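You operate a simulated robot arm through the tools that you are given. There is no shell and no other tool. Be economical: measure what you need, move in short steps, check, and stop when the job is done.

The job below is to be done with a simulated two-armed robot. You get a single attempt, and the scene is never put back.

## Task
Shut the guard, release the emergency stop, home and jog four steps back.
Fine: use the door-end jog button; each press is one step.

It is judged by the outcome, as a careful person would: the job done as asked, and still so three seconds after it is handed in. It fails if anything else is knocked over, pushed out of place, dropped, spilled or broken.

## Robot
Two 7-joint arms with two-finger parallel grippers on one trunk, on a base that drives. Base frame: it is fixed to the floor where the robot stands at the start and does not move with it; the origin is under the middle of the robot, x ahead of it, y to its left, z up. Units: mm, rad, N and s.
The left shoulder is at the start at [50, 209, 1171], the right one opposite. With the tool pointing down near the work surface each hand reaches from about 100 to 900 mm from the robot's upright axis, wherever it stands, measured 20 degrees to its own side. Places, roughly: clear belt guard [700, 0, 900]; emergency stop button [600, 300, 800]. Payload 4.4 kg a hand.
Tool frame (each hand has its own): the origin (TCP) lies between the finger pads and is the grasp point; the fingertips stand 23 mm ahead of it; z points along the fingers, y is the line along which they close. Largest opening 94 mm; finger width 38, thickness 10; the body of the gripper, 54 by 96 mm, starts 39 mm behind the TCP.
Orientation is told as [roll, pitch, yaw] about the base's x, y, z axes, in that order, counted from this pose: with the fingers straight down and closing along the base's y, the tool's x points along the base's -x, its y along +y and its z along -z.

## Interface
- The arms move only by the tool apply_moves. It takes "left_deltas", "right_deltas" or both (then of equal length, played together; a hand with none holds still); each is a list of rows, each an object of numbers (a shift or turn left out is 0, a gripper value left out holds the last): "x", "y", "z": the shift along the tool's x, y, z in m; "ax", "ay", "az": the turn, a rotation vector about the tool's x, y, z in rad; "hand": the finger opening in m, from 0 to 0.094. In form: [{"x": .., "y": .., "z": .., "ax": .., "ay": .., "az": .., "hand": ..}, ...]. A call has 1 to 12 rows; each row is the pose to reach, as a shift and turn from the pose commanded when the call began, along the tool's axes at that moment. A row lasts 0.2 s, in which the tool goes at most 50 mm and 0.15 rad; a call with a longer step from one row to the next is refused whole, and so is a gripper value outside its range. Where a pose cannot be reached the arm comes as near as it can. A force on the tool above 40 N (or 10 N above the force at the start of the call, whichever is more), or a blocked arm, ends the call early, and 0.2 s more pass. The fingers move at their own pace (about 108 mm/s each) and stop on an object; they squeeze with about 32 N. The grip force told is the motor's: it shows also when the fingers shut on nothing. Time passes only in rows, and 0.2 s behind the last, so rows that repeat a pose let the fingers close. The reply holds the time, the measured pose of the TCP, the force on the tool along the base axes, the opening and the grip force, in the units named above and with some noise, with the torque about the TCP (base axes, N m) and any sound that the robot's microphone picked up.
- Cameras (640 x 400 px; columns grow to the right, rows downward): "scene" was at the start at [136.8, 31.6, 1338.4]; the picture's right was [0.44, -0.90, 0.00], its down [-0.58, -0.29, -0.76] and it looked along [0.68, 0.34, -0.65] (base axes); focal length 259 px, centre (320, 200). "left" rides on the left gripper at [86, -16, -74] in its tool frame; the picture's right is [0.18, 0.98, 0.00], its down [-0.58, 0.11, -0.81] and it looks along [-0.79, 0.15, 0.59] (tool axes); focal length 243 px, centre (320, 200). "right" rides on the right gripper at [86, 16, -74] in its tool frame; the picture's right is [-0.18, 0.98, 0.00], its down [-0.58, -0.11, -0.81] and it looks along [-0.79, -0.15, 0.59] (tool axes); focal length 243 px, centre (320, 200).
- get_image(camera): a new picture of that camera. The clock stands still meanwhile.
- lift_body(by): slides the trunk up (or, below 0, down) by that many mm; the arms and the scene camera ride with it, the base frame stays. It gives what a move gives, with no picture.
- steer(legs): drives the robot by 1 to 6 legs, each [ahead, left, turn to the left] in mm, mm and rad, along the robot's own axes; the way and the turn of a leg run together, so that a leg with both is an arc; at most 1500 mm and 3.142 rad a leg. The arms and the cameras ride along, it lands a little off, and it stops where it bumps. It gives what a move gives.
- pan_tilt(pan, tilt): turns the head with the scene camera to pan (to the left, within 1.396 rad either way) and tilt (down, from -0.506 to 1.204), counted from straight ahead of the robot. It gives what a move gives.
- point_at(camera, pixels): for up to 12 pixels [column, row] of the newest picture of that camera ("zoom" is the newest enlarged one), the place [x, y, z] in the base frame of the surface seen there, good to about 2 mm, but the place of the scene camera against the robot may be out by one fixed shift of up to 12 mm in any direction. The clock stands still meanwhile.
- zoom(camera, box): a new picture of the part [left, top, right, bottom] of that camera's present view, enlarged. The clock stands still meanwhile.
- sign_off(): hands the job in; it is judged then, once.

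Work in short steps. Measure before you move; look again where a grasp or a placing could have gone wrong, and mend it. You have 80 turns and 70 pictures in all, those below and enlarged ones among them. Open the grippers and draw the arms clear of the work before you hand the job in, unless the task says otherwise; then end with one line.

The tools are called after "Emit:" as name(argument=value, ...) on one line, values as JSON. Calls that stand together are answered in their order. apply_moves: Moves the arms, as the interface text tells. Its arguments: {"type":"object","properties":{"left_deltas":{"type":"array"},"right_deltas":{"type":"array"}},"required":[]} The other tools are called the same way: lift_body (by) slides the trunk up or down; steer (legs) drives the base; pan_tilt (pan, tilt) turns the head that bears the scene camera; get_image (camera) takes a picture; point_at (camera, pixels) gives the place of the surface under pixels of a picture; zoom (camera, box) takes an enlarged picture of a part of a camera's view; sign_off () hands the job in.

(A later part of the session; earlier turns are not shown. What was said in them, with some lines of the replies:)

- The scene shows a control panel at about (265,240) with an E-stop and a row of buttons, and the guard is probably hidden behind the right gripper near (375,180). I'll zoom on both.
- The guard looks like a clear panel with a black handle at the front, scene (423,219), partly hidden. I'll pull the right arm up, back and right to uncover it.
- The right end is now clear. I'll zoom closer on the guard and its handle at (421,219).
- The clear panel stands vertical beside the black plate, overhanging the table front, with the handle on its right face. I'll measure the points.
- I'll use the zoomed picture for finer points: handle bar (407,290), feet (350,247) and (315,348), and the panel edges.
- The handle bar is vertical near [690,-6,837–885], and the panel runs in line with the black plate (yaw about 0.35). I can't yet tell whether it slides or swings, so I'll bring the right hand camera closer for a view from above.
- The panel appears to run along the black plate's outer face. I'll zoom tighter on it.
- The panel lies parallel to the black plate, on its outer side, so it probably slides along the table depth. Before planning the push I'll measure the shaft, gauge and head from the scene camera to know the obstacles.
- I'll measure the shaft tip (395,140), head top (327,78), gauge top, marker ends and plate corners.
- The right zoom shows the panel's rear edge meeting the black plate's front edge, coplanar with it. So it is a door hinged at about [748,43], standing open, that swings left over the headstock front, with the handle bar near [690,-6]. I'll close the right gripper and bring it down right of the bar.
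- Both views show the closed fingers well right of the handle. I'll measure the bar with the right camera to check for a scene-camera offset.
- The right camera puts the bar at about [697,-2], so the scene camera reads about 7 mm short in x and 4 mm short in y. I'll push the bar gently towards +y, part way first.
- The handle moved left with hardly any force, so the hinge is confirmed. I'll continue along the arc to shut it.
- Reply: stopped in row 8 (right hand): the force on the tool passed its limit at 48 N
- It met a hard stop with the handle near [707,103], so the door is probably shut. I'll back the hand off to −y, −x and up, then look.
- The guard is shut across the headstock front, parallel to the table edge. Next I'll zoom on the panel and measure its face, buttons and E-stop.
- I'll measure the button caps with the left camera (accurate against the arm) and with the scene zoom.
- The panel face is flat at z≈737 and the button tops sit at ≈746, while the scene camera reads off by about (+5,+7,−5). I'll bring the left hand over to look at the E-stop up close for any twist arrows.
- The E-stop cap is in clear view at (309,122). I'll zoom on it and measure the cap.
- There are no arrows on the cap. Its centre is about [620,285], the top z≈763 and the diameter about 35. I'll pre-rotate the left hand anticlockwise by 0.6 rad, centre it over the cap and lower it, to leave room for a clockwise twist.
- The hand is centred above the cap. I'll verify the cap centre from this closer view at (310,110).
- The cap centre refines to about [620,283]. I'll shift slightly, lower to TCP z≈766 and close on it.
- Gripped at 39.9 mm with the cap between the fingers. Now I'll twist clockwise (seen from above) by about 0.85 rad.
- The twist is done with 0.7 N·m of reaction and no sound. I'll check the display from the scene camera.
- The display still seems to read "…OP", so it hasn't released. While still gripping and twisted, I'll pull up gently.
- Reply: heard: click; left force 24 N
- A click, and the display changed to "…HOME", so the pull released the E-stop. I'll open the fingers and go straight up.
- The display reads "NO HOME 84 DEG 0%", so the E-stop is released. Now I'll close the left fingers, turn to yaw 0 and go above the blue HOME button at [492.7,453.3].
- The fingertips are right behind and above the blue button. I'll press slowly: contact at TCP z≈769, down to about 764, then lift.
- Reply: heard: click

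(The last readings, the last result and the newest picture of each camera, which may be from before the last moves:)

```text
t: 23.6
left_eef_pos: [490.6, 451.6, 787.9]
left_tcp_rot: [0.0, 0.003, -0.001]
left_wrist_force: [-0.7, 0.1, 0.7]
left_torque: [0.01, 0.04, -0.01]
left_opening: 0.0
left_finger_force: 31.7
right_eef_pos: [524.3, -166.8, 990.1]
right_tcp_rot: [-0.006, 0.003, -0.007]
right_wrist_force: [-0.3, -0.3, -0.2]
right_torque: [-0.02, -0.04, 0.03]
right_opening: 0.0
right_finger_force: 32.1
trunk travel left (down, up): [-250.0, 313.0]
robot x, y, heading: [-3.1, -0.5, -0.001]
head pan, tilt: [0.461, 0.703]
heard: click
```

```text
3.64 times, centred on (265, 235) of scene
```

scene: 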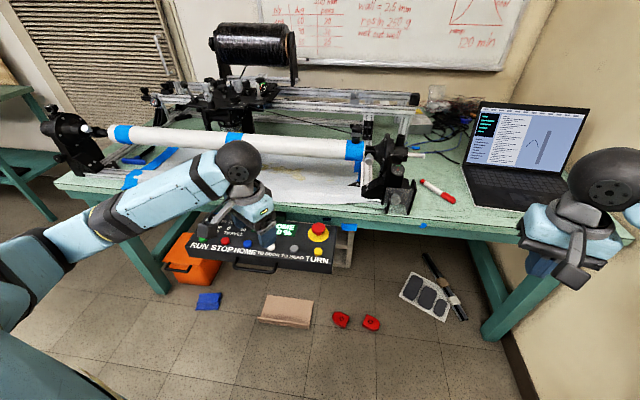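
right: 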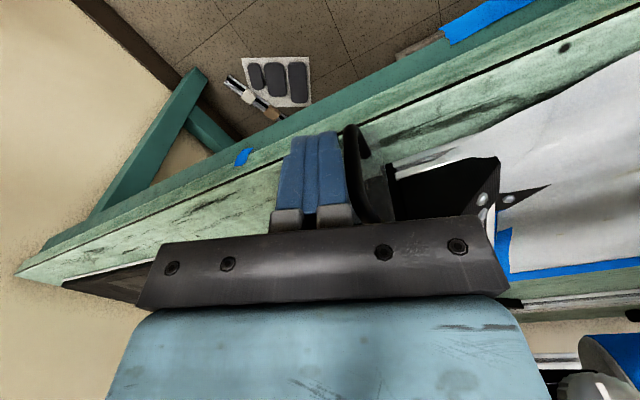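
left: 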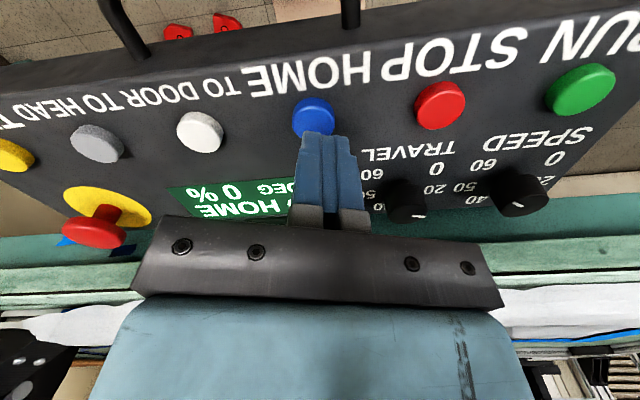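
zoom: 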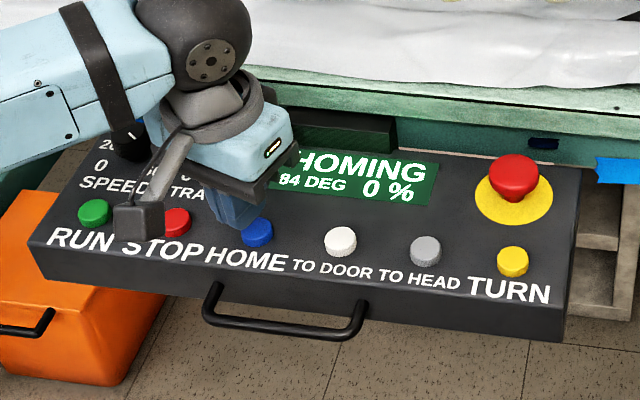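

A click, and the display says "HOMING". While it runs I'll shift over the white TO DOOR button at [513,389], staying high.

Emit:
apply_moves(left_deltas=[{"z": -0.02}, {"x": -0.01, "y": -0.03, "z": -0.02}, {"x": -0.021, "y": -0.063, "z": -0.02}, {"x": -0.021, "y": -0.063, "z": 0.0}, {"x": -0.021, "y": -0.063, "z": 0.0}, {"x": -0.021, "y": -0.063, "z": 0.0}, {"x": -0.021, "y": -0.063, "z": 0.0}, {"x": -0.021, "y": -0.063, "z": 0.0}, {"x": -0.021, "y": -0.063, "z": 0.0}, {"x": -0.021, "y": -0.063, "z": 0.0}, {"x": -0.021, "y": -0.063, "z": 0.0}, {"x": -0.021, "y": -0.063, "z": 0.0}])

Emit:
get_image(camera="left")

Emit:
get_image(camera="scene")

```text
t: 26.1
left_eef_pos: [512.6, 388.7, 788.5]
left_tcp_rot: [0.001, -0.001, -0.002]
left_wrist_force: [-0.7, 1.0, -0.1]
left_torque: [0.04, -0.02, 0.01]
left_opening: 0.0
left_finger_force: 31.9
right_eef_pos: [523.6, -166.8, 990.6]
right_tcp_rot: [-0.007, 0.003, -0.007]
right_wrist_force: [-0.5, 0.1, 0.6]
right_torque: [-0.01, 0.0, -0.03]
right_opening: 0.1
right_finger_force: 32.5
trunk travel left (down, up): [-250.0, 313.0]
robot x, y, heading: [-3.8, 1.7, -0.003]
head pan, tilt: [0.461, 0.703]
```

```text
32 pictures are left
```

left: 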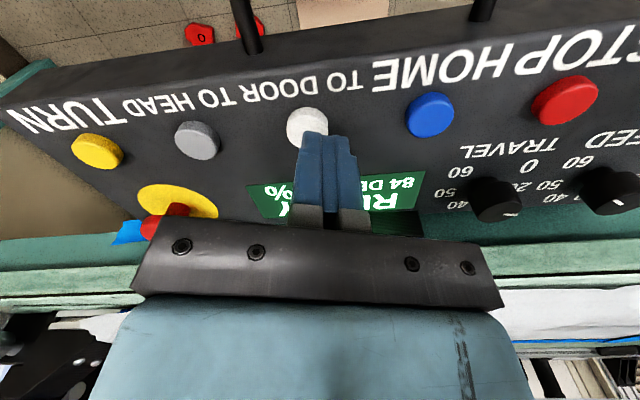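

```text
31 pictures are left
```

scene: 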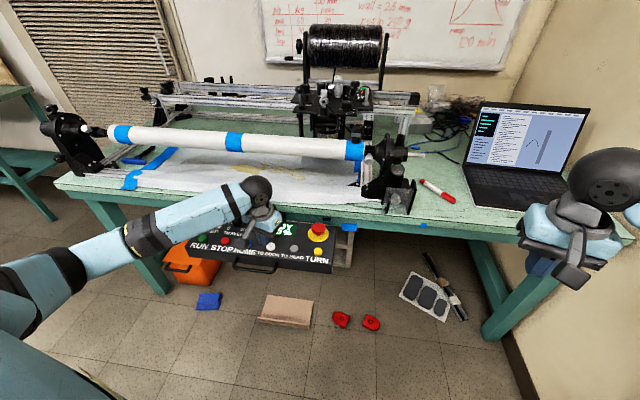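

The carriage has travelled to the head end, and the display starts "RE…". I'll zoom to confirm it is ready.

Emit:
zoom(camera="scene", box=[230, 190, 350, 280])

Emit:
point_at(camera="left", pixels=[[305, 115], [300, 125], [430, 112]])

```text
4.44 times, centred on (290, 235) of scene
```

zoom: 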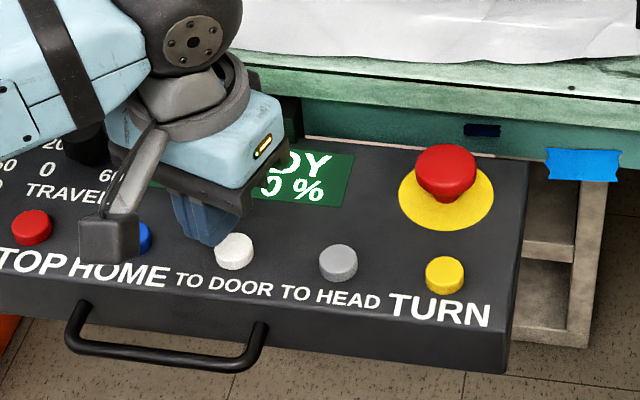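

```text
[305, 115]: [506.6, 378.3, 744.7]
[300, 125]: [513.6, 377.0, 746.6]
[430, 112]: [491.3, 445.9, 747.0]
```

READY at 0 %, so homing is complete. I'll press the white TO DOOR button once, with a −4 mm y correction, then check how the display responds.

Emit:
apply_moves(left_deltas=[{"y": -0.004, "z": 0.012}, {"y": -0.004, "z": 0.018}, {"y": -0.004, "z": 0.021}, {"y": -0.004, "z": 0.024}, {"y": -0.004, "z": 0.01}, {"y": -0.004, "z": 0.0}, {"y": -0.004, "z": 0.0}, {"y": -0.004, "z": 0.0}, {"y": -0.004, "z": 0.0}])

Emit:
zoom(camera="scene", box=[230, 190, 350, 280])

```text
t: 28.1
left_eef_pos: [511.9, 383.8, 787.2]
left_tcp_rot: [0.0, 0.001, -0.001]
left_wrist_force: [0.3, 0.3, -0.6]
left_torque: [-0.02, 0.01, -0.02]
left_opening: 0.2
left_finger_force: 31.8
right_eef_pos: [523.7, -165.9, 990.7]
right_tcp_rot: [-0.01, 0.003, -0.007]
right_wrist_force: [-0.1, 1.0, 0.3]
right_torque: [0.01, 0.0, -0.01]
right_opening: 0.1
right_finger_force: 32.3
trunk travel left (down, up): [-250.0, 313.0]
robot x, y, heading: [-2.0, -1.9, 0.0]
head pan, tilt: [0.461, 0.703]
heard: click
```

```text
4.44 times, centred on (290, 235) of scene
```

zoom: 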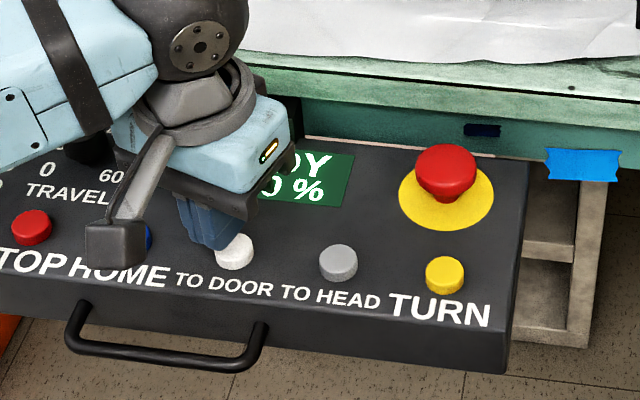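

One click was heard. I'll compare the carriage position in the scene with before, when it was at about (338,95).

Emit:
get_image(camera="scene")

```text
28 pictures are left
```

scene: 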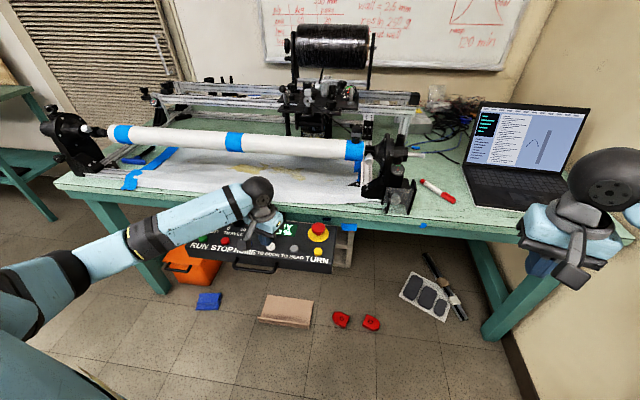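

The carriage moved about 13 px towards the door, so one press gave one step. Press number two, the same way.

Emit:
apply_moves(left_deltas=[{"z": 0.012}, {"z": 0.018}, {"z": 0.021}, {"z": 0.024}, {"z": 0.01}, {"z": 0.0}, {"z": 0.0}, {"z": 0.0}, {"z": 0.0}])

Emit:
get_image(camera="scene")

```text
t: 30.1
left_eef_pos: [512.9, 382.6, 788.2]
left_tcp_rot: [0.001, -0.001, 0.001]
left_wrist_force: [0.9, 0.4, 0.9]
left_torque: [0.04, -0.03, -0.02]
left_opening: 0.0
left_finger_force: 32.1
right_eef_pos: [523.7, -166.6, 990.2]
right_tcp_rot: [-0.008, 0.003, -0.007]
right_wrist_force: [-1.1, 0.3, -0.2]
right_torque: [0.0, 0.01, 0.01]
right_opening: 0.0
right_finger_force: 31.8
trunk travel left (down, up): [-250.0, 313.0]
robot x, y, heading: [-0.1, -4.4, -0.009]
head pan, tilt: [0.461, 0.703]
heard: click
```

```text
27 pictures are left
```

scene: 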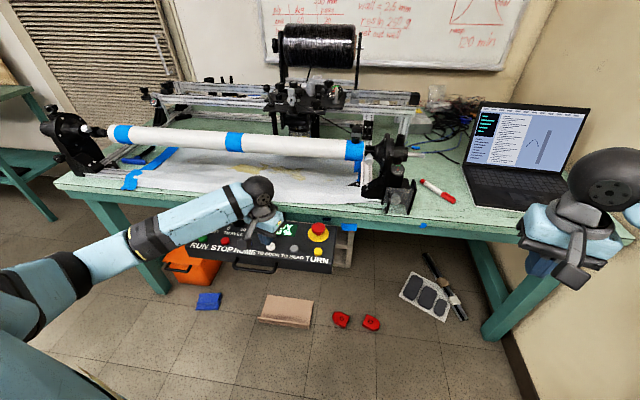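

The carriage took another step of about 13 px. Press number three.

Emit:
apply_moves(left_deltas=[{"z": 0.012}, {"z": 0.018}, {"z": 0.021}, {"z": 0.024}, {"z": 0.01}, {"z": 0.0}, {"z": 0.0}, {"z": 0.0}, {"z": 0.0}])

Emit:
get_image(camera="scene")

```text
t: 32.1
left_eef_pos: [513.1, 385.0, 787.0]
left_tcp_rot: [0.0, 0.0, 0.0]
left_wrist_force: [0.3, -0.3, 0.1]
left_torque: [-0.01, 0.01, -0.01]
left_opening: 0.0
left_finger_force: 31.8
right_eef_pos: [524.1, -167.2, 989.3]
right_tcp_rot: [-0.007, 0.002, -0.007]
right_wrist_force: [0.3, 0.2, 0.3]
right_torque: [0.01, 0.02, 0.02]
right_opening: 0.0
right_finger_force: 32.0
trunk travel left (down, up): [-250.0, 313.0]
robot x, y, heading: [-4.8, -0.4, -0.001]
head pan, tilt: [0.461, 0.703]
heard: click
```

```text
26 pictures are left
```

scene: 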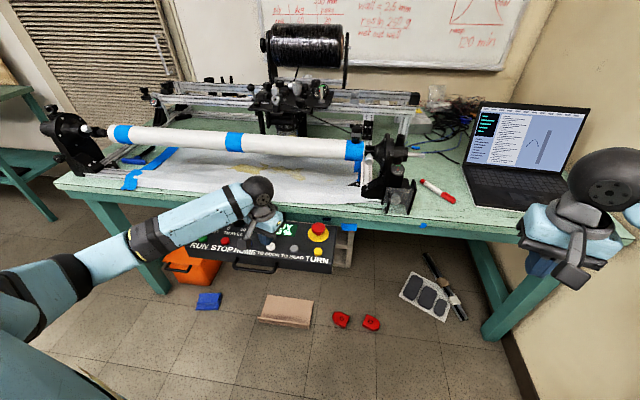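

Three steps are done, with the spool's left end now at about x=263. Press number four, the last.

Emit:
apply_moves(left_deltas=[{"z": 0.012}, {"z": 0.018}, {"z": 0.021}, {"z": 0.024}, {"z": 0.01}, {"z": 0.0}, {"z": 0.0}, {"z": 0.0}, {"z": 0.0}])

Emit:
get_image(camera="scene")

```text
t: 34.1
left_eef_pos: [512.7, 384.2, 787.7]
left_tcp_rot: [0.001, 0.0, 0.0]
left_wrist_force: [0.4, 0.3, -0.1]
left_torque: [0.0, 0.0, 0.0]
left_opening: 0.0
left_finger_force: 32.0
right_eef_pos: [523.5, -167.4, 990.4]
right_tcp_rot: [-0.01, 0.003, -0.008]
right_wrist_force: [-0.8, -0.9, -0.3]
right_torque: [0.02, 0.02, 0.0]
right_opening: 0.1
right_finger_force: 32.0
trunk travel left (down, up): [-250.0, 313.0]
robot x, y, heading: [-0.2, 0.9, -0.001]
head pan, tilt: [0.461, 0.703]
heard: click
```

```text
25 pictures are left
```

scene: 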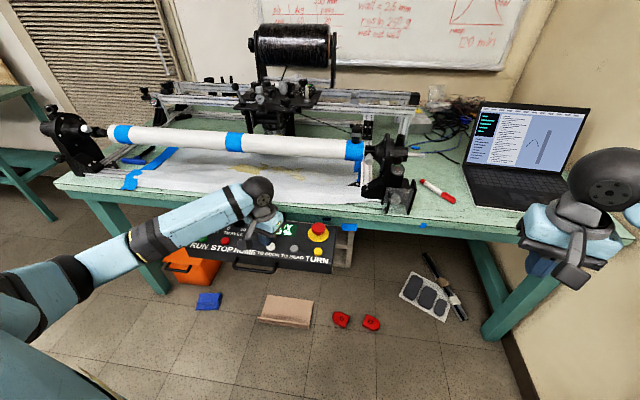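

The spool's left end moved 263→250, so four steps are done. I'll lift the left hand clear and back, and open both grippers.

Emit:
apply_moves(left_deltas=[{"z": -0.045}, {"z": -0.09}, {"z": -0.135}, {"x": 0.03, "y": 0.03, "z": -0.16}, {"x": 0.06, "y": 0.06, "z": -0.18, "hand": 0.094}, {"x": 0.09, "y": 0.09, "z": -0.2}, {"x": 0.11, "y": 0.12, "z": -0.22}, {"x": 0.11, "y": 0.12, "z": -0.22}], right_deltas=[{"z": 0}, {"x": 0.02}, {"x": 0.04}, {"x": 0.06, "z": -0.02}, {"x": 0.08, "z": -0.04, "hand": 0.094}, {"x": 0.1, "z": -0.05}, {"x": 0.1, "z": -0.05}, {"x": 0.1, "z": -0.05}])

Emit:
get_image(camera="scene")

Emit:
zoom(camera="scene", box=[220, 160, 430, 290])

```text
t: 36.0
left_eef_pos: [406.0, 504.2, 1008.5]
left_tcp_rot: [0.0, 0.0, -0.001]
left_wrist_force: [-0.3, -0.1, 0.6]
left_torque: [-0.02, 0.01, 0.04]
left_opening: 93.9
left_finger_force: 0.2
right_eef_pos: [428.0, -162.7, 1042.4]
right_tcp_rot: [-0.01, 0.003, -0.007]
right_wrist_force: [0.3, 0.6, -1.0]
right_torque: [0.03, -0.01, -0.01]
right_opening: 94.0
right_finger_force: 0.2
trunk travel left (down, up): [-250.0, 313.0]
robot x, y, heading: [0.2, -1.1, -0.001]
head pan, tilt: [0.461, 0.703]
```

```text
24 pictures are left
```

scene: 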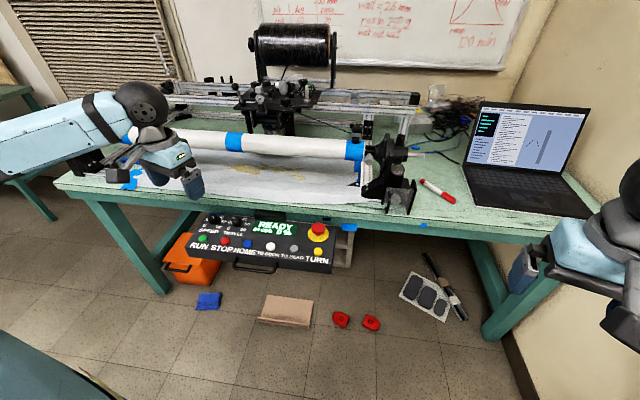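

```text
3.05 times, centred on (325, 225) of scene
```

zoom: 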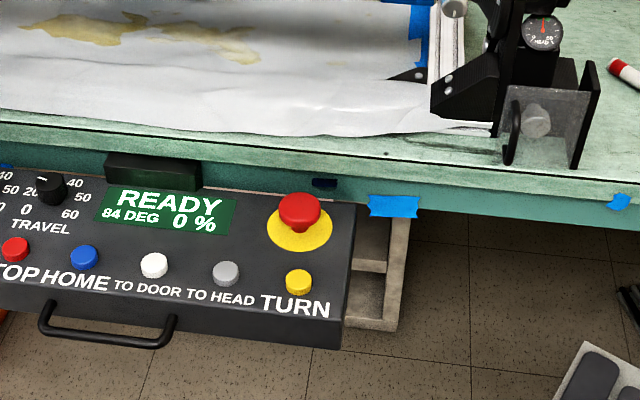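

The display reads READY, the guard is shut, the E-stop is out, the carriage is four steps towards the door, and the arms are clear with the grippers open. I'll hand it in.

Emit:
sign_off()

```text
The job is handed in.
```

The guard is shut, the emergency stop is released, the machine is homed, and the carriage is jogged four steps back with the TO DOOR button; the display reads READY.
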